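You operate a simulated robot arm through the tools that you are given. There is no shell and no other tool. Be economical: measure what you need, move in short steps, check, and stop when the job is done.

The job below is to be done with a simulated two-armed robot. You get a single attempt, and the scene is never put back.

TASK
Brush the fluff off the blue test strip and lay it ready in the pull tester.
Fine: hold the strip while you brush; put the test brush back. The strip lies on the white mark with the purple pull clamp shut. Leave the yellow pull clamp and the pull crank alone. Set down upright: test brush. What is to be rubbed or washed off counts as gone when no trace of it is left.
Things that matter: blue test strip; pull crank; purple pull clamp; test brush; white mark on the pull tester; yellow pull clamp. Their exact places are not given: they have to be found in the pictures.

Only the result counts: the job must be done as asked and must still hold three seconds after the hand-in. Knocking over, shifting, dropping, spilling or breaking anything else fails it.

THE ROBOT
Two 7-joint arms with two-finger parallel grippers on one trunk, on a base that drives. Base frame: it is fixed to the floor where the robot stands at the start and does not move with it; the origin is under the middle of the robot, x ahead of it, y to its left, z up. Readings come in m, degrees, newtons and seconds.
The left shoulder is at the start at [0.06, 0.144, 0.926], the right one opposite. With the tool pointing down near the work surface each hand reaches from about 0.3 to 0.72 m from the robot's upright axis, wherever it stands, measured 20 degrees to its own side. Places, roughly: pull crank [0.6, 0.3, 1]; purple pull clamp [0.8, 0.8, 1.1]; white mark on the pull tester [0.7, 0.6, 0.9]; yellow pull clamp [0.8, 0.5, 1.1]. Payload 1.57 kg a hand.
The TCP of each hand is the grasp point between the finger pads, 0.03 m short of the fingertips. In the tool frame z runs along the fingers and y along their closing line. Largest opening 0.11 m; finger width 0.024, thickness 0.012; the body of the gripper, 0.048 by 0.112 m, starts 0.078 m behind the TCP.
Orientation is that of the tool frame in the base frame, as a unit quaternion [w, x, y, z]. With the fingers straight down and closing along the base's y, the tool's x points along the base's -x, its y along +y and its z along -z.

THE INTERFACE
- The arms move only by the tool apply_moves. It takes "left_commands", "right_commands" or both (then of equal length, played together; a hand with none holds still); each is a list of rows, each a list of 7 numbers: the shift along the tool's x, y, z in m, then the turn, a rotation vector about the tool's x, y, z in degrees, then the opening in per cent of the stroke, from 0 (shut) to 100 (fully open). In form: [[dx, dy, dz, rx, ry, rz, hand], ...]. A call has 1 to 10 rows; each row shifts and turns the commanded pose from where the row before left it, along the tool's axes as they then stand. Each row takes 0.2 s and may step no farther than 0.05 m and 8.6 degrees from the row before; otherwise, or with a gripper value out of range, the whole call is refused. Where a pose cannot be reached the arm comes as near as it can. A force on the tool above 90 N (or 10 N above the force at the start of the call, whichever is more), or a blocked arm, ends the call early, and 0.2 s more pass. Each finger travels about 0.045 m/s and halts on what it meets, pressing with about 40 N; the grip force reading is that of the motor and also rises with nothing between the fingers. The clock runs only during rows and for 0.2 s after the last one: add rows that do not move to give the fingers time. The reply holds the time, the measured pose of the TCP, the force on the tool along the base axes, the opening and the grip force, in the units named above and with some noise, with the torque about the TCP (base axes, N m) and any sound that the robot's microphone picked up.
- Cameras (640 x 400 px; columns grow to the right, rows downward): "scene" is now at [0.0535, 0.0185, 1.5493]; the picture's right is [0.20, -0.98, 0.00], its down [-0.62, -0.12, -0.77] and it looks along [0.76, 0.15, -0.63] (base axes); focal length 262 px, centre (320, 200). "left" rides on the left gripper at [0.07, -0.016, -0.141] in its tool frame; the picture's right is [0.23, 0.97, 0.00], its down [-0.86, 0.20, -0.48] and it looks along [-0.47, 0.11, 0.88] (tool axes); focal length 222 px, centre (320, 200). "right" rides on the right gripper at [0.07, 0.016, -0.141] in its tool frame; the picture's right is [-0.23, 0.97, 0.00], its down [-0.86, -0.20, -0.48] and it looks along [-0.47, -0.11, 0.88] (tool axes); focal length 222 px, centre (320, 200).
- capture(camera): a new picture of that camera. The clock stands still meanwhile.
- slide_trunk(by): slides the trunk up (or, below 0, down) by that many m; the arms and the scene camera ride with it, the base frame stays. It gives what a move gives, with no picture.
- drive_base(legs): drives the robot by 1 to 6 legs, each [ahead, left, turn to the left] in m, m and degrees, along the robot's own axes; the way and the turn of a leg run together, so that a leg with both is an arc; at most 1.5 m and 180 degrees a leg. The arms and the cameras ride along, it lands a little off, and it stops where it bumps. It gives what a move gives.
- head_to(pan, tilt): turns the head with the scene camera to pan (to the left, within 86 degrees either way) and tilt (down, from -29 to 69), counted from straight ahead of the robot. It gives what a move gives.
- locate(camera, pixels): there is no depth. For up to 12 entries [column, row, z] of the newest picture of that camera ("zoom" is the newest enlarged one), the place [x, y] in the base frame at which the ray of that pixel passes the height z, good to about 0.003 m. The clock stands still meanwhile.
- zoom(camera, box): a new picture of the part [left, top, right, bottom] of that camera's present view, enlarged. The clock stands still meanwhile.
- finish_job(): hands the job in; it is judged then, once.

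Work in short steps. Measure before you move; look again where a grasp or a placing could have gone wrong, and mend it. You have 80 turns and 58 pictures in all, those below and enlarged ones among them. Open the grippers and draw the arms clear of the work before you hand the job in, unless the task says otherwise; then end with one line.

The tools are called by a JSON object that holds its "op" and its "data". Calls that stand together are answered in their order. apply_moves: Moves the arms, as the interface text tells. Its arguments: {"type":"object","properties":{"left_commands":{"type":"array"},"right_commands":{"type":"array"}},"required":[]} The other tools are called the same way: slide_trunk (by) slides the trunk up or down; drive_base (legs) drives the base; head_to (pan, tilt) turns the head that bears the scene camera; capture (camera) takes a picture; locate (camera, pixels) gives the place at which the rays of pixels pass given heights; zoom (camera, box) takes an enlarged picture of a part of a camera's view; finish_job () hands the job in.

At the start:

```text
time: 0.0
left_eef_pos: [0.3951, 0.3375, 1.0003]
left_tcp_rot: [-0.001, 0.0, 1.0, 0.0]
left_force: [0.2, 0.0, 1.4]
left_wrist_torque: [-0.03, 0.01, 0.01]
left_grip_width: 0.1101
left_gripper_force: 0.1
right_eef_pos: [0.3899, -0.0072, 0.9998]
right_tcp_rot: [0.0, 0.0, 1.0, 0.0]
right_force: [0.0, 0.2, -0.2]
right_wrist_torque: [-0.01, 0.0, 0.01]
right_grip_width: 0.1099
right_gripper_force: 0.0
trunk travel left (down, up): [-0.525, 0.065]
robot x, y, heading: [0.0028, -0.0048, 0.0]
head pan, tilt: [11.3, 39.2]
```

scene: 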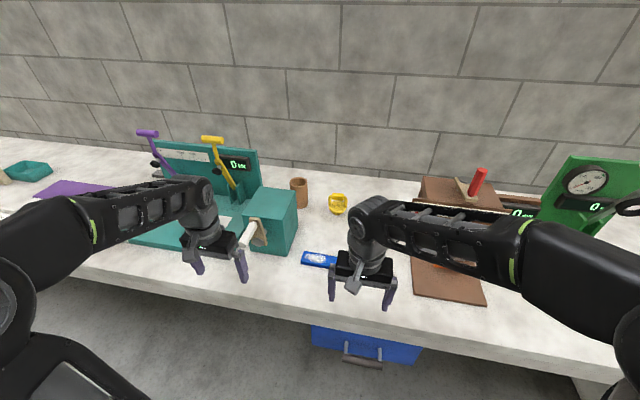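
right: 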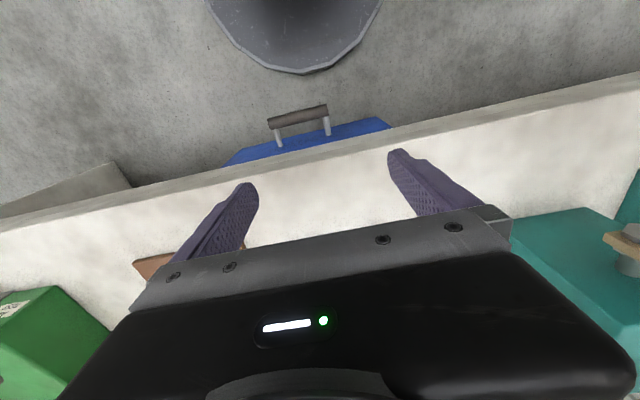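
left: 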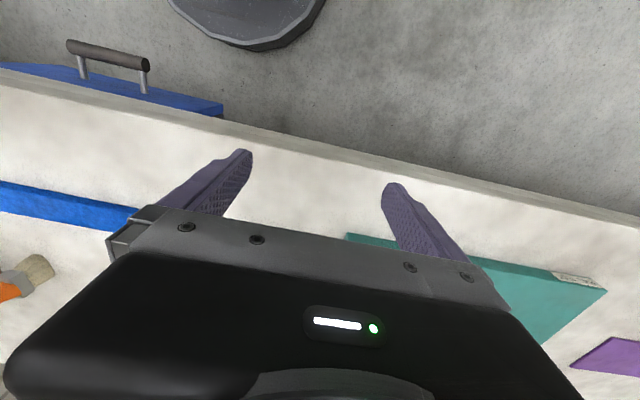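

The arms hide part of the bench; the blue strip shows near (318,259). I zoom on the middle and the tester.

{"op": "zoom", "data": {"camera": "scene", "box": [120, 120, 320, 270]}}

{"op": "zoom", "data": {"camera": "scene", "box": [260, 160, 500, 310]}}

```text
2.67 times, centred on (220, 195) of scene
```

zoom: 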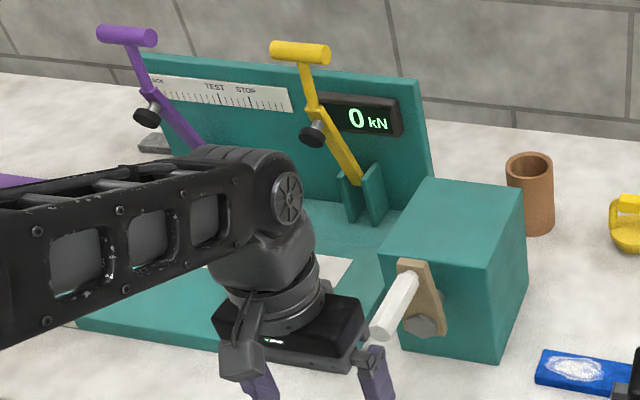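

```text
2.67 times, centred on (380, 235) of scene
```

zoom: 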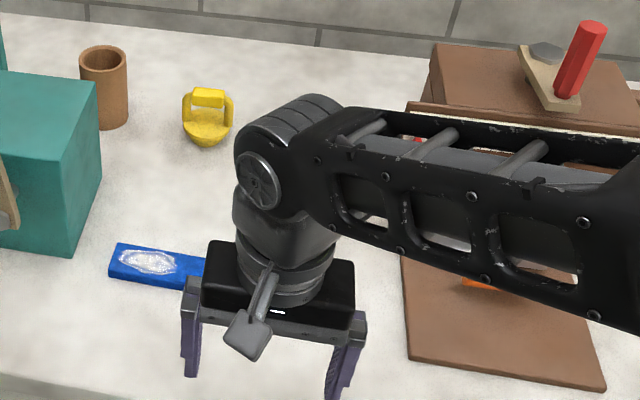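

The right hand covers the strip and the board to its right. I draw the right hand to the right and the left hand up and back.

{"op": "apply_moves", "data": {"right_commands": [[0, 0, -0.05, 0, 0, 0, 100], [0, 0, -0.05, 0, 0, 0, 100], [0, -0.05, 0, 0, 0, 0, 100], [0, -0.05, 0, 0, 0, 0, 100], [0.02, -0.05, 0, 0, 0, 0, 100], [0.02, -0.05, 0, 0, 0, 0, 100], [0.03, -0.05, 0, 0, 0, 0, 100], [0.03, -0.05, 0, 0, 0, 0, 100]], "left_commands": [[0, 0, -0.05, 0, 0, 0, 100], [0, 0, -0.05, 0, 0, 0, 100], [0.04, 0, 0, 0, 0, 0, 100], [0.04, 0.0, 0, 0, 0, 0, 100], [0.03, 0.05, 0, 0, 0, 0, 100], [0.03, 0.05, 0, 0, 0, 0, 100], [0, 0.05, 0, 0, 0, 0, 100], [0, 0.05, 0, 0, 0, 0, 100]]}}

{"op": "capture", "data": {"camera": "scene"}}

```text
refused: row 5 steps farther than a row can; nothing moved
```

```text
52 pictures are left
```

scene: 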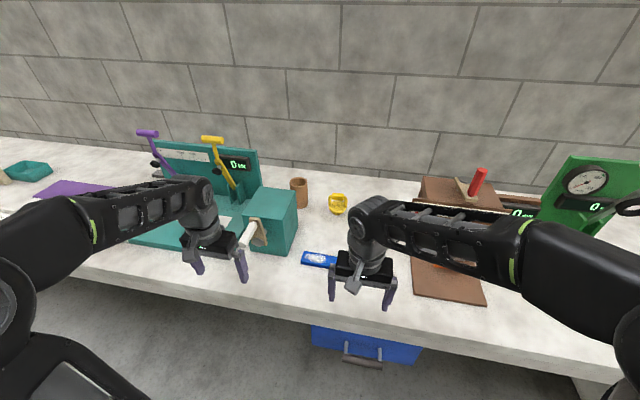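

The step norm was over 0.05 m, so nothing moved. I repeat with smaller steps.

{"op": "apply_moves", "data": {"right_commands": [[0, 0, -0.05, 0, 0, 0, 100], [0, 0, -0.05, 0, 0, 0, 100], [0, -0.05, 0, 0, 0, 0, 100], [0, -0.05, 0, 0, 0, 0, 100], [0.02, -0.045, 0, 0, 0, 0, 100], [0.02, -0.045, 0, 0, 0, 0, 100], [0.02, -0.045, 0, 0, 0, 0, 100], [0.02, -0.045, 0, 0, 0, 0, 100]], "left_commands": [[0, 0, -0.05, 0, 0, 0, 100], [0, 0, -0.05, 0, 0, 0, 100], [0.04, 0, 0, 0, 0, 0, 100], [0.04, 0.0, 0, 0, 0, 0, 100], [0.03, 0.035, 0, 0, 0, 0, 100], [0.03, 0.035, 0, 0, 0, 0, 100], [0, 0.05, 0, 0, 0, 0, 100], [0, 0.05, 0, 0, 0, 0, 100]]}}

{"op": "capture", "data": {"camera": "scene"}}

```text
time: 1.8
left_eef_pos: [0.2539, 0.51, 1.1006]
left_tcp_rot: [0.001, 0.0, 1.0, 0.0]
left_force: [0.6, 0.2, -0.6]
left_wrist_torque: [-0.04, -0.03, 0.01]
left_grip_width: 0.11
left_gripper_force: 0.1
right_eef_pos: [0.3081, -0.2879, 1.1005]
right_tcp_rot: [0.0, 0.0, 1.0, 0.0]
right_force: [-0.3, -0.8, 0.1]
right_wrist_torque: [-0.05, 0.0, -0.01]
right_grip_width: 0.1099
right_gripper_force: 0.1
trunk travel left (down, up): [-0.525, 0.065]
robot x, y, heading: [-0.0003, 0.0012, -0.2]
head pan, tilt: [11.3, 39.2]
```

```text
51 pictures are left
```

scene: 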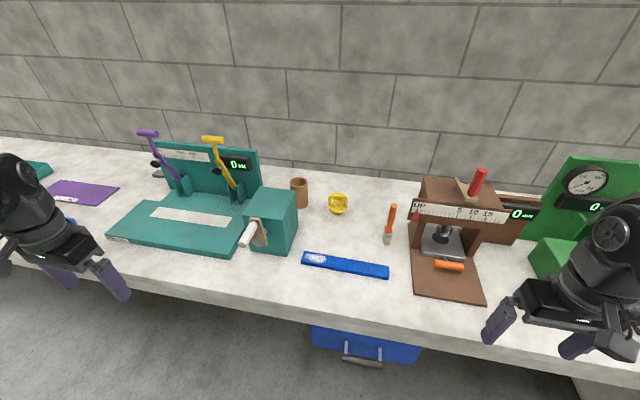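

Clear now: strip (302–388, 255–275), brush near (390,222), brown cup (299,192). Zooming on them and on the tester.

{"op": "zoom", "data": {"camera": "scene", "box": [280, 170, 440, 290]}}

{"op": "zoom", "data": {"camera": "scene", "box": [100, 120, 308, 260]}}

```text
3.33 times, centred on (360, 230) of scene
```

zoom: 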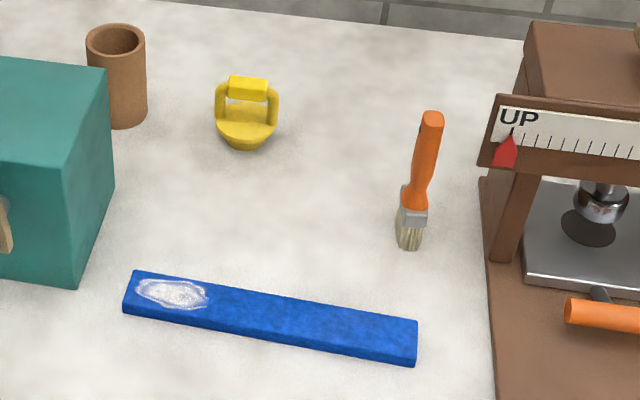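

```text
2.86 times, centred on (204, 190) of scene
```

zoom: 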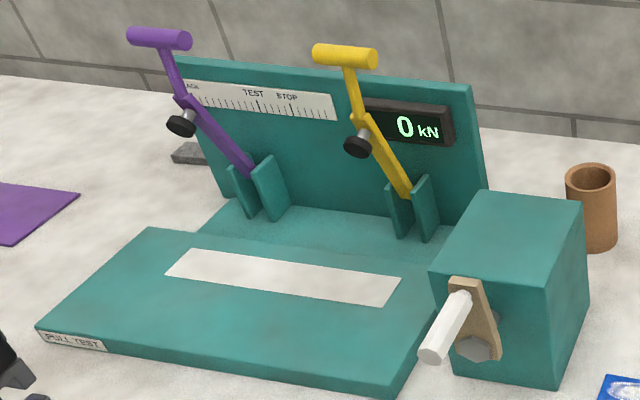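

The brush may stand on its bristles or lie pointing away; I need the bench height and another view. I locate key points at several heights and move the right hand above the middle for a second view.

{"op": "locate", "data": {"camera": "scene", "pixels": [[302, 262, 0.88], [302, 262, 0.9]]}}

{"op": "apply_moves", "data": {"right_commands": [[0.0, 0.05, 0, 0, 0, 0, 100], [0, 0.05, 0, 0, 0, 0, 100]]}}

{"op": "capture", "data": {"camera": "right"}}

{"op": "capture", "data": {"camera": "scene"}}

```text
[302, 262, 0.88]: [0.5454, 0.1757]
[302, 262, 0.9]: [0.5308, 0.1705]
```

```text
time: 2.4
left_eef_pos: [0.2545, 0.5088, 1.1001]
left_tcp_rot: [0.0, -0.001, 1.0, 0.0]
left_force: [-0.2, -0.6, 0.1]
left_wrist_torque: [0.01, 0.0, -0.02]
left_grip_width: 0.1099
left_gripper_force: 0.1
right_eef_pos: [0.3099, -0.1876, 1.099]
right_tcp_rot: [0.0, 0.0, 1.0, 0.0]
right_force: [-0.4, -1.1, -0.4]
right_wrist_torque: [-0.03, 0.03, 0.01]
right_grip_width: 0.1097
right_gripper_force: 0.0
trunk travel left (down, up): [-0.525, 0.065]
robot x, y, heading: [0.0023, -0.0017, -0.1]
head pan, tilt: [11.3, 39.2]
```

```text
48 pictures are left
```

right: 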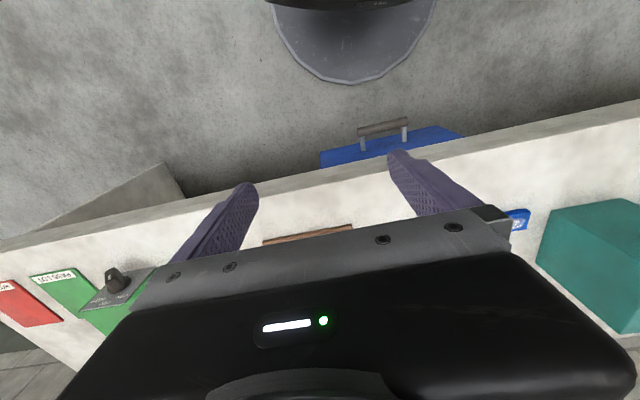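

```text
47 pictures are left
```

scene: 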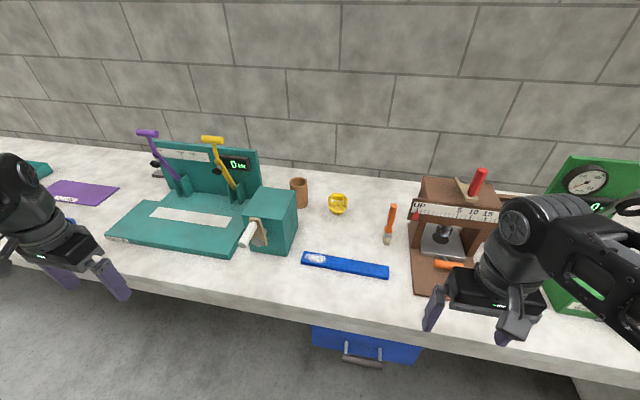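

The strip's left end is visible in the right camera at about (528,215). I zoom there and triangulate with the scene view to get heights.

{"op": "zoom", "data": {"camera": "right", "box": [480, 180, 560, 240]}}

{"op": "zoom", "data": {"camera": "scene", "box": [292, 240, 400, 290]}}

```text
6.67 times, centred on (520, 210) of right
```

zoom: 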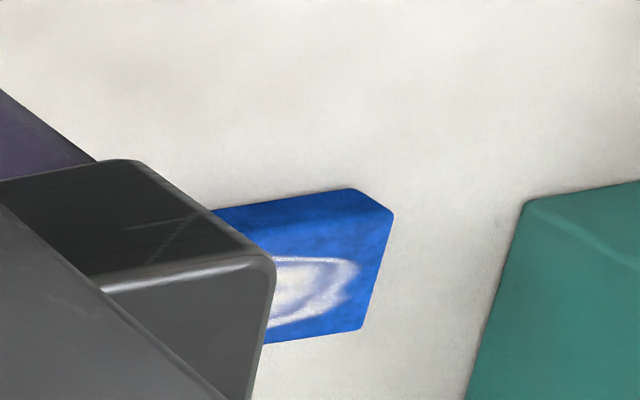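

```text
5.93 times, centred on (346, 265) of scene
```

zoom: 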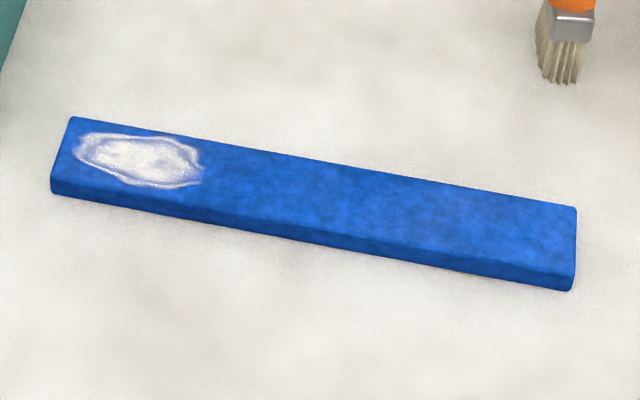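

Corner correspondences: top-front-left corner at scene (300.9,261.3) and right (530.9,211.9). Locating at two heights in both cameras.

{"op": "locate", "data": {"camera": "right", "pixels": [[530.9, 211.9, 0.86], [530.9, 211.9, 0.9], [523.7, 208.5, 0.86], [523.7, 208.5, 0.9], [526, 229.5, 0.86], [526, 229.5, 0.9]]}}

{"op": "locate", "data": {"camera": "scene", "pixels": [[300.9, 261.3, 0.86], [300.9, 261.3, 0.9], [300.8, 264.1, 0.86], [300.8, 264.1, 0.9], [304.1, 251, 0.86], [304.1, 251, 0.9]]}}

```text
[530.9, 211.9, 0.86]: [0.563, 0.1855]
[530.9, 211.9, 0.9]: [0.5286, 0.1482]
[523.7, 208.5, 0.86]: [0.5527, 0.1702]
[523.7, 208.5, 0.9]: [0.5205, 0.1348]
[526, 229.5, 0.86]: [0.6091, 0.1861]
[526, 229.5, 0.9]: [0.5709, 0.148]
```

```text
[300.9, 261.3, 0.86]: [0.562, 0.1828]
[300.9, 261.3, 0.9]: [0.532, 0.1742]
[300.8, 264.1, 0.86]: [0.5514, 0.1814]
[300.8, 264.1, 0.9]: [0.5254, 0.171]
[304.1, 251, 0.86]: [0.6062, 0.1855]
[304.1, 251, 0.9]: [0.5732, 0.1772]
```

The strip's top is near z≈0.863, bench ≈0.85. Now the strip's right end, the brush, cup, tester mark, at likely heights.

{"op": "locate", "data": {"camera": "scene", "pixels": [[389, 277.1, 0.863], [389.1, 266.2, 0.863], [386.4, 244.4, 0.85], [393.6, 203.6, 0.85], [393.6, 203.6, 0.95], [393.6, 203.6, 1.0], [388, 235, 0.88], [308, 263.5, 0.863], [327, 256, 0.863]]}}

{"op": "zoom", "data": {"camera": "scene", "box": [360, 190, 420, 250]}}

```text
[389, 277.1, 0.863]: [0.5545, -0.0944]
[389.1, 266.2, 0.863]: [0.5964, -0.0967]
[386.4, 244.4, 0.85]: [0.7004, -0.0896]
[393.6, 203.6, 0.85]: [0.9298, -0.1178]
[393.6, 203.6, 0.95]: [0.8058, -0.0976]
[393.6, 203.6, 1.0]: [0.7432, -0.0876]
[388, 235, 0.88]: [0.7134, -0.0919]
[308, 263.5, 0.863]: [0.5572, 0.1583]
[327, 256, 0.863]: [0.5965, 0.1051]
```

```text
6.67 times, centred on (390, 220) of scene
```

zoom: 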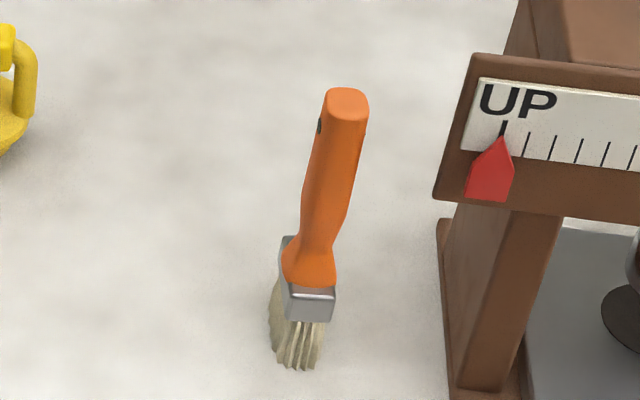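

The brush stands upright at about (0.708,-0.088), top ~1.02. Plan: left hand brushes (fluff is at strip's left end), right hand holds the strip's right part. Check the bench front edge and brush heights first.

{"op": "locate", "data": {"camera": "scene", "pixels": [[300, 302, 0.85], [299, 203, 0.85], [337, 213, 0.85], [393.6, 203.6, 1.02], [150, 216, 0.89], [230, 228, 0.89], [155, 208, 0.89], [230, 219, 0.89]]}}

{"op": "drive_base", "data": {"legs": [[0, -0.28, 0]]}}

{"op": "head_to", "data": {"pan": 20, "tilt": 45}}

{"op": "capture", "data": {"camera": "scene"}}

```text
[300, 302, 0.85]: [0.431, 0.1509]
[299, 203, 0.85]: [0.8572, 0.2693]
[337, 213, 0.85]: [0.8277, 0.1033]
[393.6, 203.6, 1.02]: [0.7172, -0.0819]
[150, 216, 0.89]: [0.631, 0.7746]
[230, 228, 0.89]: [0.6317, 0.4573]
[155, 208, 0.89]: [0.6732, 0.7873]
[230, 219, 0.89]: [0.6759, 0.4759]
```

```text
time: 4.3
left_eef_pos: [0.255, 0.2291, 1.1012]
left_tcp_rot: [0.0, -0.001, 1.0, 0.0]
left_force: [-0.6, -0.5, 0.4]
left_wrist_torque: [0.0, 0.03, -0.02]
left_grip_width: 0.1101
left_gripper_force: 0.1
right_eef_pos: [0.3099, -0.4692, 1.0994]
right_tcp_rot: [0.0, 0.0, 1.0, 0.0]
right_force: [-0.5, -0.4, 0.5]
right_wrist_torque: [0.03, -0.02, 0.04]
right_grip_width: 0.1098
right_gripper_force: 0.1
trunk travel left (down, up): [-0.525, 0.065]
robot x, y, heading: [-0.0012, -0.2775, -0.1]
head pan, tilt: [11.3, 39.2]
```

```text
time: 5.0
left_eef_pos: [0.2545, 0.2292, 1.1006]
left_tcp_rot: [0.0, 0.001, 1.0, 0.0]
left_force: [-0.8, -0.4, -0.7]
left_wrist_torque: [0.03, -0.01, -0.01]
left_grip_width: 0.1104
left_gripper_force: 0.0
right_eef_pos: [0.3103, -0.4675, 1.0994]
right_tcp_rot: [0.0, 0.0, 1.0, 0.0]
right_force: [-0.5, -0.9, 0.8]
right_wrist_torque: [-0.01, -0.01, 0.0]
right_grip_width: 0.1104
right_gripper_force: 0.1
trunk travel left (down, up): [-0.525, 0.065]
robot x, y, heading: [-0.0025, -0.2783, 0.2]
head pan, tilt: [20.0, 45.0]
```

```text
43 pictures are left
```

scene: 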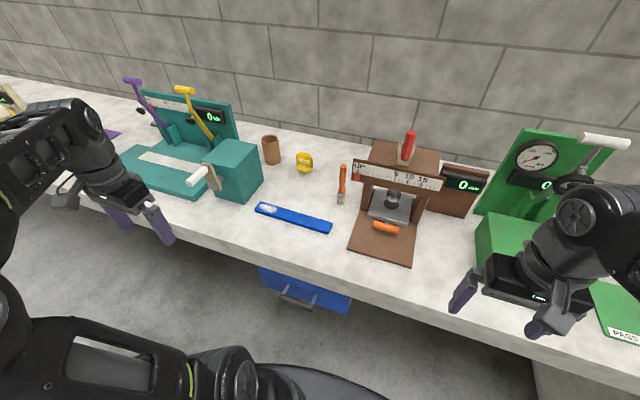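

From the new place, I zoom on the brush at (341,185) to triangulate its base and top, and drive a little ahead for reach after that.

{"op": "zoom", "data": {"camera": "scene", "box": [310, 150, 380, 215]}}

{"op": "locate", "data": {"camera": "zoom", "pixels": [[320, 200, 0.85]]}}

```text
6.15 times, centred on (345, 182) of scene
```

zoom: 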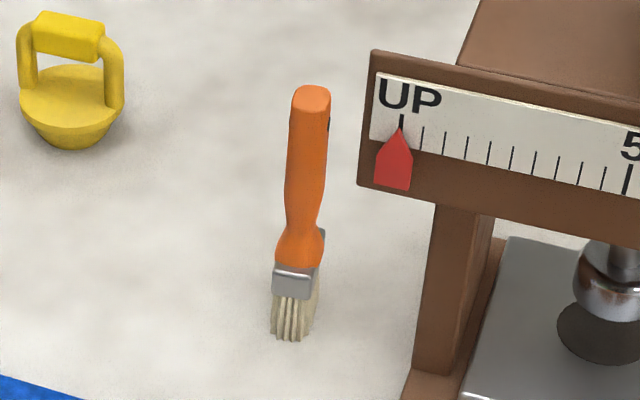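

```text
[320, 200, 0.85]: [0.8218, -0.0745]
```

Locating brush and the press panel corner in this view.

{"op": "locate", "data": {"camera": "zoom", "pixels": [[312, 92, 1.0], [312, 92, 1.04], [290, 338, 0.85], [371, 50, 0.95], [371, 50, 1.0], [371, 50, 1.05], [358, 183, 0.95], [358, 183, 1.0], [298, 265, 0.89], [298, 265, 0.91]]}}

{"op": "drive_base", "data": {"legs": [[0.09, 0, 0]]}}

```text
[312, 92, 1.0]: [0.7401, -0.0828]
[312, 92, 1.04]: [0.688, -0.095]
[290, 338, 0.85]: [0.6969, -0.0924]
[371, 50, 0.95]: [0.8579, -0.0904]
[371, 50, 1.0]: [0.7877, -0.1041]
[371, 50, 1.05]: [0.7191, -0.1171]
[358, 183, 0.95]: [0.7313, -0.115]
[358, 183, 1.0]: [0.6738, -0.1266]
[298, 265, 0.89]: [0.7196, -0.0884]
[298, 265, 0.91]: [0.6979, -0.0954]
```

```text
time: 6.2
left_eef_pos: [0.3462, 0.2284, 1.1006]
left_tcp_rot: [-0.001, 0.0, 1.0, 0.0]
left_force: [0.8, 0.0, -0.5]
left_wrist_torque: [-0.02, 0.05, 0.0]
left_grip_width: 0.1101
left_gripper_force: 0.1
right_eef_pos: [0.4019, -0.4669, 1.098]
right_tcp_rot: [-0.001, 0.0, 1.0, -0.001]
right_force: [0.3, -1.0, -0.5]
right_wrist_torque: [-0.02, 0.03, -0.01]
right_grip_width: 0.1099
right_gripper_force: 0.0
trunk travel left (down, up): [-0.525, 0.065]
robot x, y, heading: [0.092, -0.2821, 0.2]
head pan, tilt: [20.0, 45.0]
```

Brush axis ≈ (0.725,-0.088), top ≈1.01; the press panel edge lies at y≈-0.128, so I grip with fingers closing along x. Turning the left hand 90° about its z first, in place.

{"op": "apply_moves", "data": {"left_commands": [[0, 0, -0.005, 0, 0, 8.5, 100], [0, 0, -0.005, 0, 0, 8.5, 100], [0, 0, -0.005, 0, 0, 8.5, 100], [0, 0, -0.005, 0, 0, 8.5, 100], [0, 0, 0, 0, 0, 8.5, 100], [0, 0, 0, 0, 0, 8.5, 100], [0, 0, 0, 0, 0, 8.5, 100], [0, 0, 0, 0, 0, 8.5, 100], [0, 0, 0, 0, 0, 8.5, 100], [0, 0, 0, 0, 0, 8.5, 100]]}}

{"op": "apply_moves", "data": {"left_commands": [[0, 0, 0, 0, 0, 5, 100], [-0.03, 0.03, 0, 0, 0, 0, 100], [-0.03, 0.03, 0, 0, 0, 0, 100], [-0.03, 0.03, 0, 0, 0, 0, 100], [-0.03, 0.03, 0, 0, 0, 0, 100], [-0.03, 0.03, 0, 0, 0, 0, 100], [-0.03, 0.03, 0, 0, 0, 0, 100], [0, 0, 0, 0, 0, 0, 100]]}}

{"op": "capture", "data": {"camera": "scene"}}

```text
time: 8.3
left_eef_pos: [0.3452, 0.2289, 1.1217]
left_tcp_rot: [-0.001, 0.677, 0.736, -0.001]
left_force: [-0.1, 0.3, 0.1]
left_wrist_torque: [0.0, 0.01, 0.02]
left_grip_width: 0.11
left_gripper_force: 0.0
right_eef_pos: [0.4007, -0.4677, 1.0986]
right_tcp_rot: [0.0, 0.0, 1.0, 0.0]
right_force: [-0.1, -0.9, -0.4]
right_wrist_torque: [-0.01, 0.01, -0.01]
right_grip_width: 0.1101
right_gripper_force: 0.0
trunk travel left (down, up): [-0.525, 0.065]
robot x, y, heading: [0.091, -0.2785, 0.2]
head pan, tilt: [20.0, 45.0]
```

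```text
time: 10.2
left_eef_pos: [0.5247, 0.0494, 1.1198]
left_tcp_rot: [0.001, 0.706, 0.708, 0.001]
left_force: [-0.4, 1.1, -0.2]
left_wrist_torque: [-0.03, -0.03, 0.01]
left_grip_width: 0.11
left_gripper_force: 0.0
right_eef_pos: [0.4002, -0.4656, 1.0995]
right_tcp_rot: [0.0, 0.0, 1.0, -0.001]
right_force: [1.0, 0.5, -0.2]
right_wrist_torque: [-0.03, 0.0, -0.01]
right_grip_width: 0.1098
right_gripper_force: 0.2
trunk travel left (down, up): [-0.525, 0.065]
robot x, y, heading: [0.0918, -0.2782, -0.1]
head pan, tilt: [20.0, 45.0]
```

```text
41 pictures are left
```

scene: 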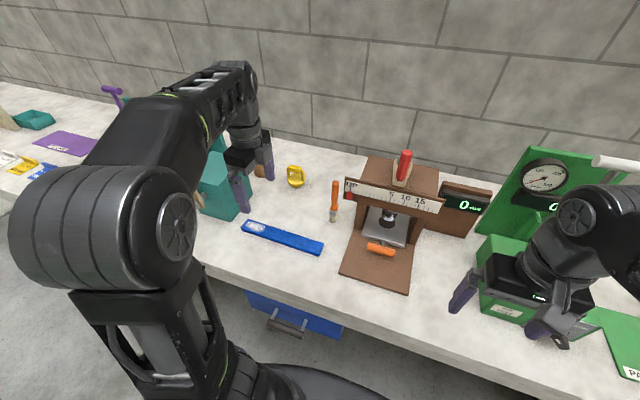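

The turn worked. Moving over the brush at (0.725,-0.088), z 1.12, then looking.

{"op": "apply_moves", "data": {"left_commands": [[-0.027, 0.04, 0, 0, 0, 0, 100], [-0.027, 0.04, 0, 0, 0, 0, 100], [-0.027, 0.04, 0, 0, 0, 0, 100], [-0.027, 0.04, 0, 0, 0, 0, 100], [-0.029, 0.04, 0, 0, 0, 0, 100], [0, 0, 0, 0, 0, 0, 100]]}}

{"op": "capture", "data": {"camera": "left"}}

{"op": "zoom", "data": {"camera": "scene", "box": [270, 110, 400, 230]}}

```text
time: 11.6
left_eef_pos: [0.6497, -0.0851, 1.0674]
left_tcp_rot: [0.003, 0.707, 0.707, 0.004]
left_force: [0.5, -0.2, 0.8]
left_wrist_torque: [0.0, -0.03, 0.01]
left_grip_width: 0.11
left_gripper_force: 0.1
left hand out of reach, approached as far as the arm can: row 1, 2, 3, 4, 5
right_eef_pos: [0.4006, -0.4678, 1.0986]
right_tcp_rot: [0.0, 0.0, 1.0, 0.0]
right_force: [-0.2, -0.8, 0.7]
right_wrist_torque: [0.0, -0.05, -0.03]
right_grip_width: 0.1098
right_gripper_force: 0.0
trunk travel left (down, up): [-0.525, 0.065]
robot x, y, heading: [0.0897, -0.2807, -0.1]
head pan, tilt: [20.0, 45.0]
```

```text
40 pictures are left
```

left: 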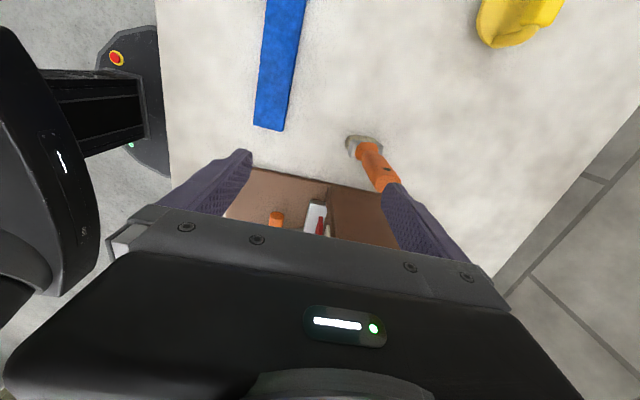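

```text
3.33 times, centred on (335, 170) of scene
```

zoom: 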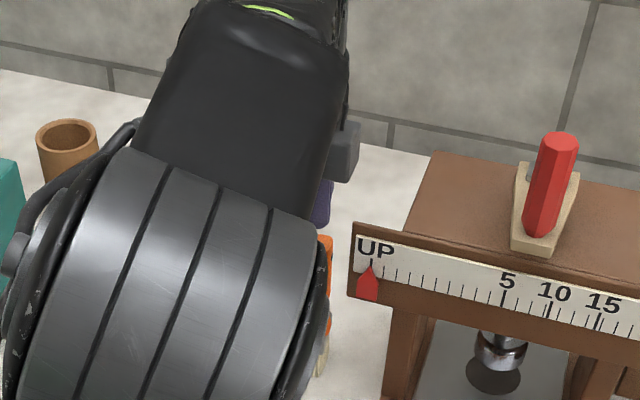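

The arm ran out of reach at x=0.65. I raise the trunk 0.06 and drive ahead 0.08.

{"op": "slide_trunk", "data": {"by": 0.06}}

{"op": "drive_base", "data": {"legs": [[0.08, 0, 0]]}}

{"op": "capture", "data": {"camera": "left"}}

```text
time: 12.6
left_eef_pos: [0.6496, -0.0852, 1.1284]
left_tcp_rot: [0.001, 0.707, 0.707, 0.003]
left_force: [0.1, 0.5, -0.1]
left_wrist_torque: [-0.04, -0.03, 0.05]
left_grip_width: 0.1099
left_gripper_force: 0.1
right_eef_pos: [0.4016, -0.4683, 1.1594]
right_tcp_rot: [0.0, -0.001, 1.0, 0.001]
right_force: [0.2, -0.1, -0.3]
right_wrist_torque: [-0.01, 0.03, 0.02]
right_grip_width: 0.1101
right_gripper_force: 0.0
trunk travel left (down, up): [-0.585, 0.005]
robot x, y, heading: [0.0885, -0.2827, 0.0]
head pan, tilt: [20.0, 45.0]
```

```text
time: 13.6
left_eef_pos: [0.7311, -0.0846, 1.1264]
left_tcp_rot: [0.002, 0.707, 0.707, 0.003]
left_force: [0.7, -0.2, -0.3]
left_wrist_torque: [0.04, 0.07, 0.01]
left_grip_width: 0.11
left_gripper_force: 0.1
right_eef_pos: [0.4818, -0.4686, 1.1574]
right_tcp_rot: [-0.001, 0.0, 1.0, 0.0]
right_force: [-0.5, 0.8, 0.1]
right_wrist_torque: [-0.02, 0.02, 0.01]
right_grip_width: 0.1103
right_gripper_force: 0.1
trunk travel left (down, up): [-0.585, 0.005]
robot x, y, heading: [0.1703, -0.2815, 0.0]
head pan, tilt: [20.0, 45.0]
```

```text
38 pictures are left
```

left: 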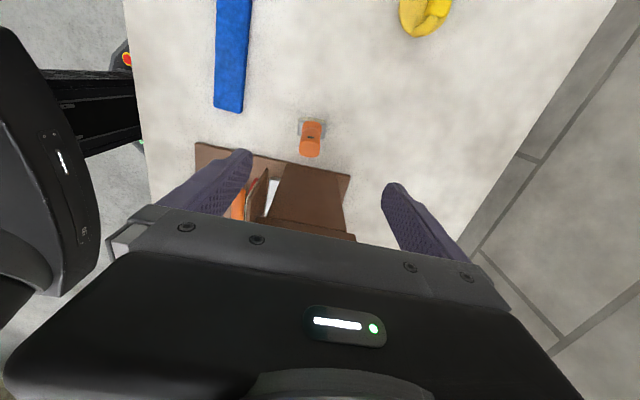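

The brush handle is between the fingers in view: top end near (310,148). Locating it.

{"op": "locate", "data": {"camera": "left", "pixels": [[310, 147, 1.01], [310, 153, 1.01], [300, 148, 1.01], [320, 148, 1.01], [312, 124, 0.88], [298, 122, 0.885], [326, 122, 0.885]]}}

{"op": "zoom", "data": {"camera": "left", "box": [270, 100, 350, 170]}}

```text
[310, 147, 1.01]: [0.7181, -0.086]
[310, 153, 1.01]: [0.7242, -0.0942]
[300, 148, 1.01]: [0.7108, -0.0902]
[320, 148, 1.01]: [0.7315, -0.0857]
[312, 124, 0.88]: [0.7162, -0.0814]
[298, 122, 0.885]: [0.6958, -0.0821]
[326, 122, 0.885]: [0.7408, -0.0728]
```

```text
5.71 times, centred on (310, 135) of left
```

zoom: 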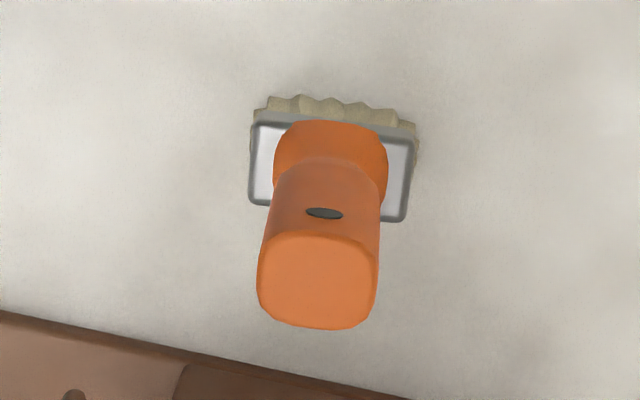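

Brush top centre at (0.720,-0.088). I shift over it and lower to TCP z≈0.968, still open.

{"op": "apply_moves", "data": {"left_commands": [[-0.0035, -0.0115, 0.0, 0, 0, 0, 100], [0, 0, 0.04, 0, 0, 0, 100], [0, 0, 0.04, 0, 0, 0, 100], [0, 0, 0.04, 0, 0, 0, 100], [0, 0, 0.038, 0, 0, 0, 100], [0, 0, 0, 0, 0, 0, 100]]}}

{"op": "capture", "data": {"camera": "left"}}

```text
time: 15.0
left_eef_pos: [0.7194, -0.0885, 0.9696]
left_tcp_rot: [0.003, 0.707, 0.707, 0.004]
left_force: [-0.5, 0.6, -0.2]
left_wrist_torque: [-0.01, -0.02, 0.01]
left_grip_width: 0.1101
left_gripper_force: 0.0
right_eef_pos: [0.4797, -0.4676, 1.1596]
right_tcp_rot: [0.0, 0.0, 1.0, -0.001]
right_force: [-0.1, -0.3, 0.0]
right_wrist_torque: [-0.01, -0.02, 0.01]
right_grip_width: 0.1101
right_gripper_force: 0.1
trunk travel left (down, up): [-0.585, 0.005]
robot x, y, heading: [0.1673, -0.2803, 0.1]
head pan, tilt: [20.0, 45.0]
```

```text
36 pictures are left
```

left: 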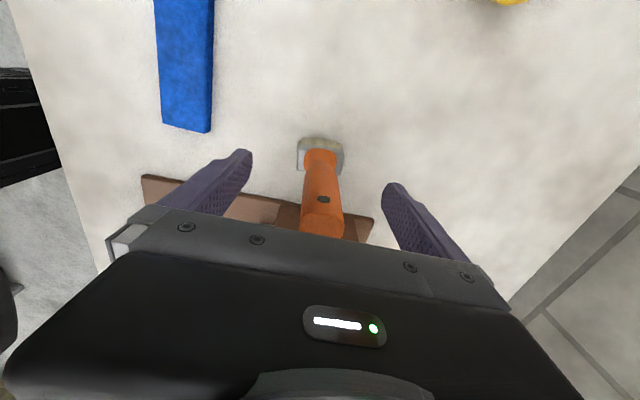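

The handle sits centred between the fingers. Closing.

{"op": "apply_moves", "data": {"left_commands": [[0, 0, 0, 0, 0, 0, 0], [0, 0, 0, 0, 0, 0, 0], [0, 0, 0, 0, 0, 0, 0], [0, 0, 0, 0, 0, 0, 0], [0, 0, 0, 0, 0, 0, 0], [0, 0, 0, 0, 0, 0, 0], [0, 0, 0, 0, 0, 0, 0]]}}

{"op": "apply_moves", "data": {"left_commands": [[0, 0, -0.01, 0, 0, 0, 0], [0, 0, -0.04, 0, 0, 0, 0], [0, 0, -0.04, 0, 0, 0, 0], [0, 0, -0.04, 0, 0, 0, 0], [0, 0, 0, 0, 0, 0, 0]]}}

{"op": "capture", "data": {"camera": "left"}}

```text
time: 16.6
left_eef_pos: [0.7198, -0.09, 0.97]
left_tcp_rot: [0.002, 0.707, 0.707, 0.003]
left_force: [-0.5, 0.1, 0.3]
left_wrist_torque: [0.0, 0.1, 0.0]
left_grip_width: 0.0233
left_gripper_force: 32.3
right_eef_pos: [0.4794, -0.468, 1.1594]
right_tcp_rot: [0.0, -0.001, 1.0, 0.001]
right_force: [0.3, 0.5, 0.1]
right_wrist_torque: [0.0, 0.0, 0.02]
right_grip_width: 0.1102
right_gripper_force: 0.1
trunk travel left (down, up): [-0.585, 0.005]
robot x, y, heading: [0.1691, -0.2801, -0.2]
head pan, tilt: [20.0, 45.0]
```

```text
time: 17.8
left_eef_pos: [0.7173, -0.0887, 1.0998]
left_tcp_rot: [0.002, 0.707, 0.707, 0.003]
left_force: [0.2, -1.0, -1.3]
left_wrist_torque: [0.01, 0.01, 0.03]
left_grip_width: 0.023
left_gripper_force: 35.3
right_eef_pos: [0.4813, -0.4682, 1.1583]
right_tcp_rot: [0.0, 0.001, 1.0, 0.0]
right_force: [0.1, 0.2, -1.0]
right_wrist_torque: [0.04, 0.0, 0.02]
right_grip_width: 0.1101
right_gripper_force: 0.1
trunk travel left (down, up): [-0.585, 0.005]
robot x, y, heading: [0.1676, -0.2791, -0.0]
head pan, tilt: [20.0, 45.0]
```

```text
35 pictures are left
```

left: 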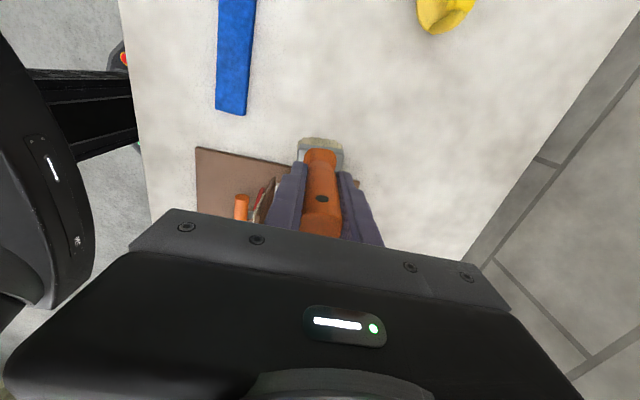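

The brush is held (grip 0.023 m), bristle tip is 0.12 below TCP. I back off and drive left so that the left hand comes over the fluff and the right over the strip.

{"op": "drive_base", "data": {"legs": [[-0.09, 0, 0], [0, 0.23, 0]]}}

{"op": "head_to", "data": {"pan": 5, "tilt": 50}}

{"op": "capture", "data": {"camera": "scene"}}

```text
time: 20.2
left_eef_pos: [0.6277, 0.1425, 1.0995]
left_tcp_rot: [0.003, 0.708, 0.706, 0.002]
left_force: [0.1, 0.1, -1.3]
left_wrist_torque: [-0.04, 0.01, 0.03]
left_grip_width: 0.0231
left_gripper_force: 35.7
right_eef_pos: [0.3894, -0.2355, 1.1588]
right_tcp_rot: [0.0, 0.001, 1.0, -0.001]
right_force: [0.2, 0.7, 0.6]
right_wrist_torque: [-0.02, 0.0, 0.03]
right_grip_width: 0.11
right_gripper_force: 0.1
trunk travel left (down, up): [-0.585, 0.005]
robot x, y, heading: [0.0791, -0.0486, 0.1]
head pan, tilt: [20.0, 45.0]
```

```text
time: 21.0
left_eef_pos: [0.6292, 0.141, 1.0997]
left_tcp_rot: [0.002, 0.708, 0.706, 0.003]
left_force: [0.1, 0.5, -0.5]
left_wrist_torque: [-0.02, 0.0, 0.0]
left_grip_width: 0.0234
left_gripper_force: 35.5
right_eef_pos: [0.3886, -0.2378, 1.1593]
right_tcp_rot: [0.0, 0.002, 1.0, 0.0]
right_force: [-0.6, 0.2, 0.1]
right_wrist_torque: [-0.02, -0.02, 0.0]
right_grip_width: 0.1101
right_gripper_force: 0.1
trunk travel left (down, up): [-0.585, 0.005]
robot x, y, heading: [0.08, -0.0541, -0.4]
head pan, tilt: [5.0, 50.0]
```

```text
34 pictures are left
```

scene: 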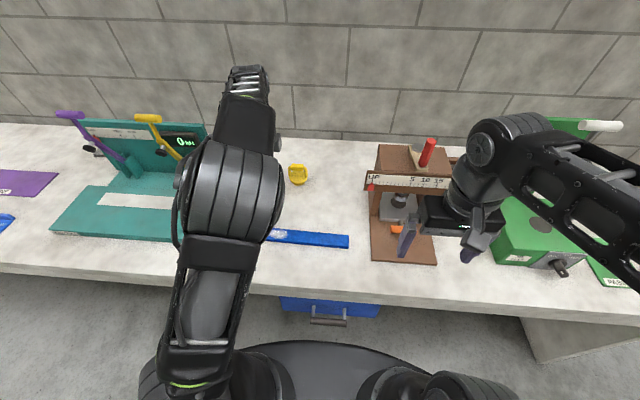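

Turning the right hand -90° about its z (mirror of the left), in place.

{"op": "apply_moves", "data": {"right_commands": [[0, 0, 0, 0, 0, -8.5, 100], [0, 0, 0, 0, 0, -8.5, 100], [0, 0, 0, 0, 0, -8.5, 100], [0, 0, 0, 0, 0, -8.5, 100], [0, 0, 0, 0, 0, -8.5, 100], [0, 0, 0, 0, 0, -8.5, 100], [0, 0, 0, 0, 0, -8.5, 100], [0, 0, 0, 0, 0, -8.5, 100], [0, 0, 0, 0, 0, -8.5, 100], [0, 0, 0, 0, 0, -8.5, 100]]}}

{"op": "apply_moves", "data": {"right_commands": [[0, 0, 0, 0, 0, -5, 100], [-0.035, 0, 0.02, 0, 0, 0, 100], [-0.035, 0, 0.02, 0, 0, 0, 100], [-0.035, 0, 0.02, 0, 0, 0, 100], [-0.035, -0.03, 0.0, 0, 0, 0, 100], [-0.035, -0.03, 0.0, 0, 0, 0, 100], [-0.032, -0.03, 0, 0, 0, 0, 100], [0, -0.05, 0, 0, 0, 0, 100], [0, -0.048, 0, 0, 0, 0, 100], [0, 0, 0, 0, 0, 0, 100]]}}

{"op": "capture", "data": {"camera": "right"}}

```text
time: 23.2
left_eef_pos: [0.6276, 0.1417, 1.0995]
left_tcp_rot: [0.002, 0.708, 0.706, 0.002]
left_force: [-0.8, -0.6, -0.4]
left_wrist_torque: [0.04, 0.0, 0.01]
left_grip_width: 0.023
left_gripper_force: 35.2
right_eef_pos: [0.3897, -0.2386, 1.1589]
right_tcp_rot: [0.0, -0.676, 0.737, -0.001]
right_force: [0.1, 0.6, 0.0]
right_wrist_torque: [0.02, -0.02, -0.02]
right_grip_width: 0.11
right_gripper_force: 0.2
trunk travel left (down, up): [-0.585, 0.005]
robot x, y, heading: [0.0843, -0.0472, -0.0]
head pan, tilt: [5.0, 50.0]
```

```text
time: 25.4
left_eef_pos: [0.6272, 0.1407, 1.0996]
left_tcp_rot: [0.002, 0.708, 0.706, 0.004]
left_force: [0.3, 0.1, -0.3]
left_wrist_torque: [-0.01, 0.03, 0.01]
left_grip_width: 0.0231
left_gripper_force: 35.6
right_eef_pos: [0.5785, -0.0301, 1.0995]
right_tcp_rot: [0.0, -0.706, 0.708, 0.0]
right_force: [-0.9, 0.0, 0.3]
right_wrist_torque: [0.03, -0.01, -0.04]
right_grip_width: 0.11
right_gripper_force: 0.1
trunk travel left (down, up): [-0.585, 0.005]
robot x, y, heading: [0.0811, -0.0457, -0.7]
head pan, tilt: [5.0, 50.0]
```

```text
33 pictures are left
```

right: 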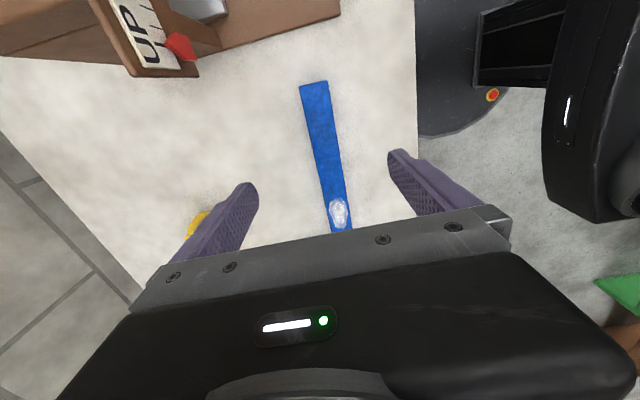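

Good view of the strip. Locate its edges and the fluff at z=0.863.

{"op": "locate", "data": {"camera": "right", "pixels": [[300, 87, 0.863], [328, 81, 0.863], [313, 145, 0.863], [337, 139, 0.863], [331, 200, 0.863], [347, 200, 0.863], [339, 227, 0.863], [338, 197, 0.863]]}}

{"op": "zoom", "data": {"camera": "right", "box": [300, 170, 380, 240]}}

```text
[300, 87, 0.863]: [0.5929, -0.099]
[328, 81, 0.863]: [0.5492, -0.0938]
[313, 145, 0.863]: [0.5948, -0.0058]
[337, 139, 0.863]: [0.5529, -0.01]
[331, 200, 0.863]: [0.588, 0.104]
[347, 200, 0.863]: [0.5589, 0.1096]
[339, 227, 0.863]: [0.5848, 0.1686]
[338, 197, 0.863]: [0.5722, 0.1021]
```

```text
5.71 times, centred on (340, 205) of right
```

zoom: 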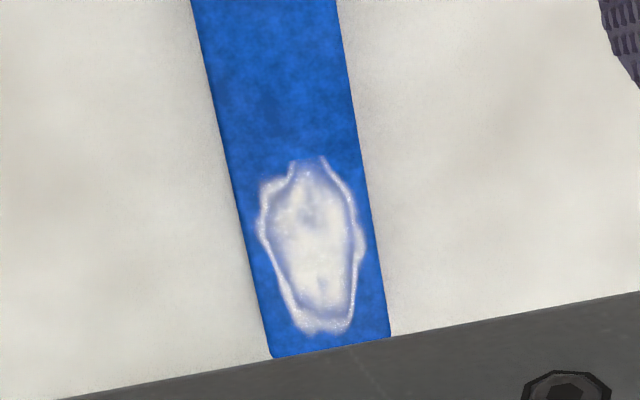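

Strip centreline at y=-0.03 is x≈0.574. Lowering the right hand around it to TCP z≈0.886.

{"op": "apply_moves", "data": {"right_commands": [[0, 0.004, 0.04, 0, 0, 0, 100], [0, 0, 0.05, 0, 0, 0, 100], [0, 0, 0.05, 0, 0, 0, 100], [0, 0, 0.04, 0, 0, 0, 100], [0, 0, 0.02, 0, 0, 0, 100], [0, 0, 0.013, 0, 0, 0, 100], [0, 0, 0, 0, 0, 0, 100]]}}

{"op": "capture", "data": {"camera": "right"}}

```text
time: 27.0
left_eef_pos: [0.6284, 0.1406, 1.0991]
left_tcp_rot: [0.002, 0.709, 0.705, 0.003]
left_force: [0.7, 0.4, -0.5]
left_wrist_torque: [0.05, -0.01, 0.0]
left_grip_width: 0.0232
left_gripper_force: 35.8
right_eef_pos: [0.5746, -0.0322, 0.8853]
right_tcp_rot: [0.0, -0.707, 0.708, 0.0]
right_force: [0.4, 0.2, 0.0]
right_wrist_torque: [-0.01, 0.06, 0.01]
right_grip_width: 0.1101
right_gripper_force: 0.0
trunk travel left (down, up): [-0.585, 0.005]
robot x, y, heading: [0.0831, -0.0467, -0.2]
head pan, tilt: [5.0, 50.0]
```

```text
31 pictures are left
```

right: 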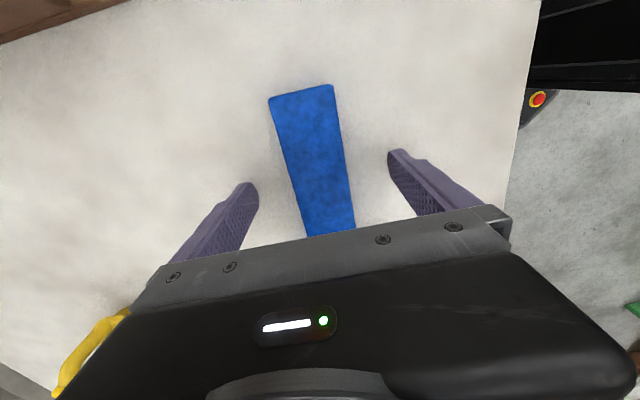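

Strip lies between the fingers. I lower 3 mm more and close.

{"op": "apply_moves", "data": {"right_commands": [[0, 0, 0.003, 0, 0, 0, 100], [0, 0, 0, 0, 0, 0, 0], [0, 0, 0, 0, 0, 0, 0], [0, 0, 0, 0, 0, 0, 0], [0, 0, 0, 0, 0, 0, 0], [0, 0, 0, 0, 0, 0, 0], [0, 0, 0, 0, 0, 0, 0]]}}

```text
time: 28.6
left_eef_pos: [0.63, 0.1405, 1.0994]
left_tcp_rot: [0.002, 0.709, 0.706, 0.004]
left_force: [0.0, 0.0, -0.8]
left_wrist_torque: [0.0, -0.01, -0.01]
left_grip_width: 0.0231
left_gripper_force: 35.5
right_eef_pos: [0.5749, -0.0299, 0.8824]
right_tcp_rot: [-0.001, -0.706, 0.708, 0.0]
right_force: [0.0, -0.6, 0.8]
right_wrist_torque: [0.03, 0.01, -0.05]
right_grip_width: 0.0442
right_gripper_force: 33.4
trunk travel left (down, up): [-0.585, 0.005]
robot x, y, heading: [0.078, -0.0495, 0.0]
head pan, tilt: [5.0, 50.0]
```

Strip gripped (0.044 m). Now the left hand goes over the fluff's left end (0.578,0.172) and down until bristles touch (TCP≈0.982).

{"op": "apply_moves", "data": {"left_commands": [[0.016, -0.025, 0, 0, 0, 0, 0], [0.016, -0.026, 0, 0, 0, 0, 0], [0, 0, 0.05, 0, 0, 0, 0], [0, 0, 0.04, 0, 0, 0, 0], [0, 0, 0.02, 0, 0, 0, 0], [0, 0, 0.006, 0, 0, 0, 0], [0, 0, 0, 0, 0, 0, 0]]}}

{"op": "capture", "data": {"camera": "left"}}

```text
time: 30.2
left_eef_pos: [0.5779, 0.1738, 0.9846]
left_tcp_rot: [0.004, 0.709, 0.706, 0.006]
left_force: [-1.2, 1.6, 30.9]
left_wrist_torque: [-0.08, 0.47, -0.01]
left_grip_width: 0.0233
left_gripper_force: 35.8
right_eef_pos: [0.5745, -0.0313, 0.8835]
right_tcp_rot: [0.0, -0.706, 0.708, -0.001]
right_force: [4.7, 3.3, -4.6]
right_wrist_torque: [-0.48, -0.12, -0.92]
right_grip_width: 0.0439
right_gripper_force: 39.9
trunk travel left (down, up): [-0.585, 0.005]
robot x, y, heading: [0.0817, -0.0455, -0.3]
head pan, tilt: [5.0, 50.0]
```

```text
30 pictures are left
```

left: 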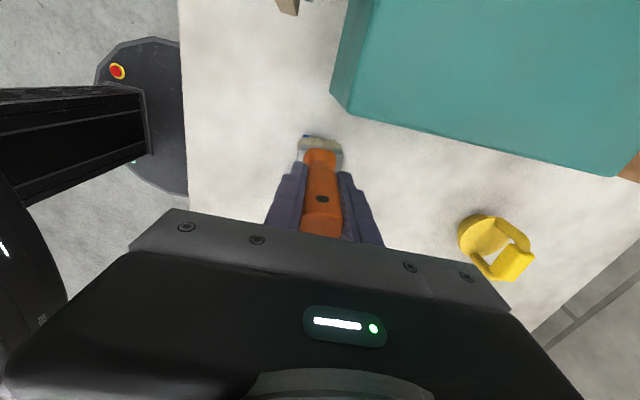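

Contact at 31 N; I ease 2 mm and stroke along the strip between y≈0.18 and 0.095 and back.

{"op": "apply_moves", "data": {"left_commands": [[0.005, 0, -0.002, 0, 0, 0, 0], [-0.02, 0, 0, 0, 0, 0, 0], [-0.02, 0, 0, 0, 0, 0, 0], [-0.02, 0, 0, 0, 0, 0, 0], [-0.02, 0, 0, 0, 0, 0, 0], [0.02, 0, 0, 0, 0, 0, 0], [0.02, 0, 0, 0, 0, 0, 0], [0.02, 0, 0, 0, 0, 0, 0], [0.02, 0, 0, 0, 0, 0, 0], [0, 0, 0, 0, 0, 0, 0]]}}

{"op": "apply_moves", "data": {"left_commands": [[-0.02, 0.003, 0, 0, 0, 0, 0], [-0.02, 0, 0, 0, 0, 0, 0], [-0.02, 0, 0, 0, 0, 0, 0], [-0.02, 0, 0, 0, 0, 0, 0], [0, -0.007, 0, 0, 0, 0, 0], [0.02, 0, 0, 0, 0, 0, 0], [0.02, 0, 0, 0, 0, 0, 0], [0.02, 0, 0, 0, 0, 0, 0], [0.02, 0, 0, 0, 0, 0, 0], [0, 0, 0, 0, 0, 0, 0]]}}

{"op": "apply_moves", "data": {"left_commands": [[0, 0.005, -0.04, 0, 0, 0, 0], [0.03, 0, -0.04, 0, 0, 0, 0], [0.04, 0, -0.02, 0, 0, 0, 0], [0, 0, 0, 0, 0, 0, 0]]}}

{"op": "capture", "data": {"camera": "scene"}}

```text
time: 32.4
left_eef_pos: [0.5782, 0.179, 0.9853]
left_tcp_rot: [0.002, 0.708, 0.707, 0.003]
left_force: [0.1, -2.9, 4.8]
left_wrist_torque: [-0.23, 0.25, 0.04]
left_grip_width: 0.0232
left_gripper_force: 35.3
right_eef_pos: [0.5749, -0.0324, 0.8826]
right_tcp_rot: [0.001, -0.706, 0.708, 0.0]
right_force: [1.7, 0.6, -0.5]
right_wrist_torque: [0.17, -0.04, -0.27]
right_grip_width: 0.0441
right_gripper_force: 39.7
trunk travel left (down, up): [-0.585, 0.005]
robot x, y, heading: [0.0801, -0.0493, -0.3]
head pan, tilt: [5.0, 50.0]
```

```text
time: 34.6
left_eef_pos: [0.5748, 0.1791, 0.9857]
left_tcp_rot: [0.002, 0.708, 0.706, 0.004]
left_force: [1.1, -4.2, 9.0]
left_wrist_torque: [-0.53, 0.17, 0.02]
left_grip_width: 0.0232
left_gripper_force: 35.2
right_eef_pos: [0.5744, -0.0308, 0.8834]
right_tcp_rot: [0.0, -0.706, 0.708, 0.0]
right_force: [0.0, 1.9, -1.0]
right_wrist_torque: [-0.04, -0.03, -0.17]
right_grip_width: 0.0439
right_gripper_force: 40.2
trunk travel left (down, up): [-0.585, 0.005]
robot x, y, heading: [0.0825, -0.0456, -0.2]
head pan, tilt: [5.0, 50.0]
```

```text
time: 35.6
left_eef_pos: [0.5782, 0.2459, 1.0845]
left_tcp_rot: [0.002, 0.709, 0.705, 0.004]
left_force: [1.9, -13.3, -2.0]
left_wrist_torque: [-0.95, -0.14, 0.01]
left_grip_width: 0.0231
left_gripper_force: 35.6
right_eef_pos: [0.575, -0.0336, 0.8825]
right_tcp_rot: [0.0, -0.705, 0.709, 0.001]
right_force: [-0.2, -1.9, 3.3]
right_wrist_torque: [-0.21, 0.03, -0.08]
right_grip_width: 0.0438
right_gripper_force: 39.8
trunk travel left (down, up): [-0.585, 0.005]
robot x, y, heading: [0.079, -0.0459, -0.1]
head pan, tilt: [5.0, 50.0]
```

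```text
29 pictures are left
```

scene: 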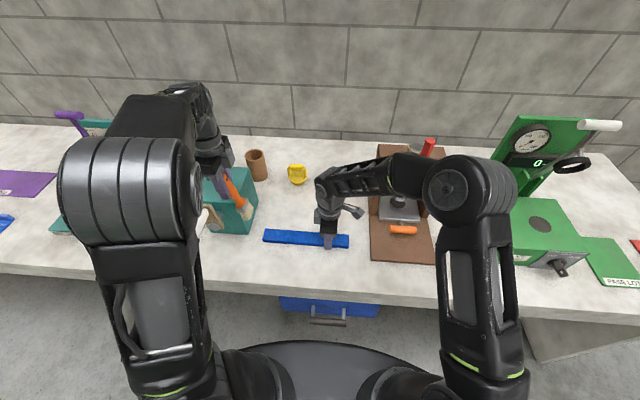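

Force -13 N in y: the brush leans on the crank block. Backing off to the right at once.

{"op": "apply_moves", "data": {"left_commands": [[-0.03, 0, 0, 0, 0, 0, 0], [-0.03, 0, 0, 0, 0, 0, 0], [0, 0, 0, 0, 0, 0, 0]]}}

{"op": "zoom", "data": {"camera": "scene", "box": [150, 130, 360, 260]}}

{"op": "capture", "data": {"camera": "left"}}

```text
time: 36.4
left_eef_pos: [0.5778, 0.1881, 1.0844]
left_tcp_rot: [0.001, 0.708, 0.706, 0.004]
left_force: [-0.8, -0.2, -1.3]
left_wrist_torque: [0.03, 0.01, 0.01]
left_grip_width: 0.0231
left_gripper_force: 35.0
right_eef_pos: [0.5743, -0.0311, 0.8827]
right_tcp_rot: [0.0, -0.706, 0.708, -0.001]
right_force: [-1.1, 0.9, 2.2]
right_wrist_torque: [-0.14, 0.04, -0.01]
right_grip_width: 0.0437
right_gripper_force: 40.2
trunk travel left (down, up): [-0.585, 0.005]
robot x, y, heading: [0.0804, -0.0467, -0.4]
head pan, tilt: [5.0, 50.0]
```

```text
3.05 times, centred on (255, 195) of scene
```

zoom: 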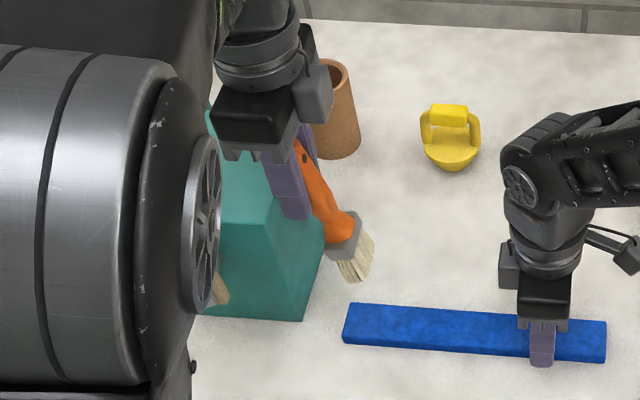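

```text
27 pictures are left
```

left: 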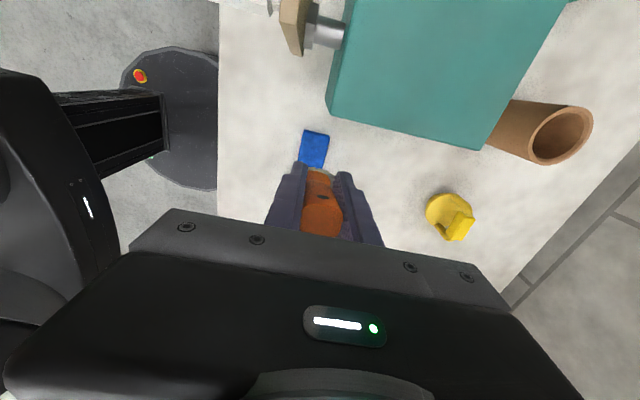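

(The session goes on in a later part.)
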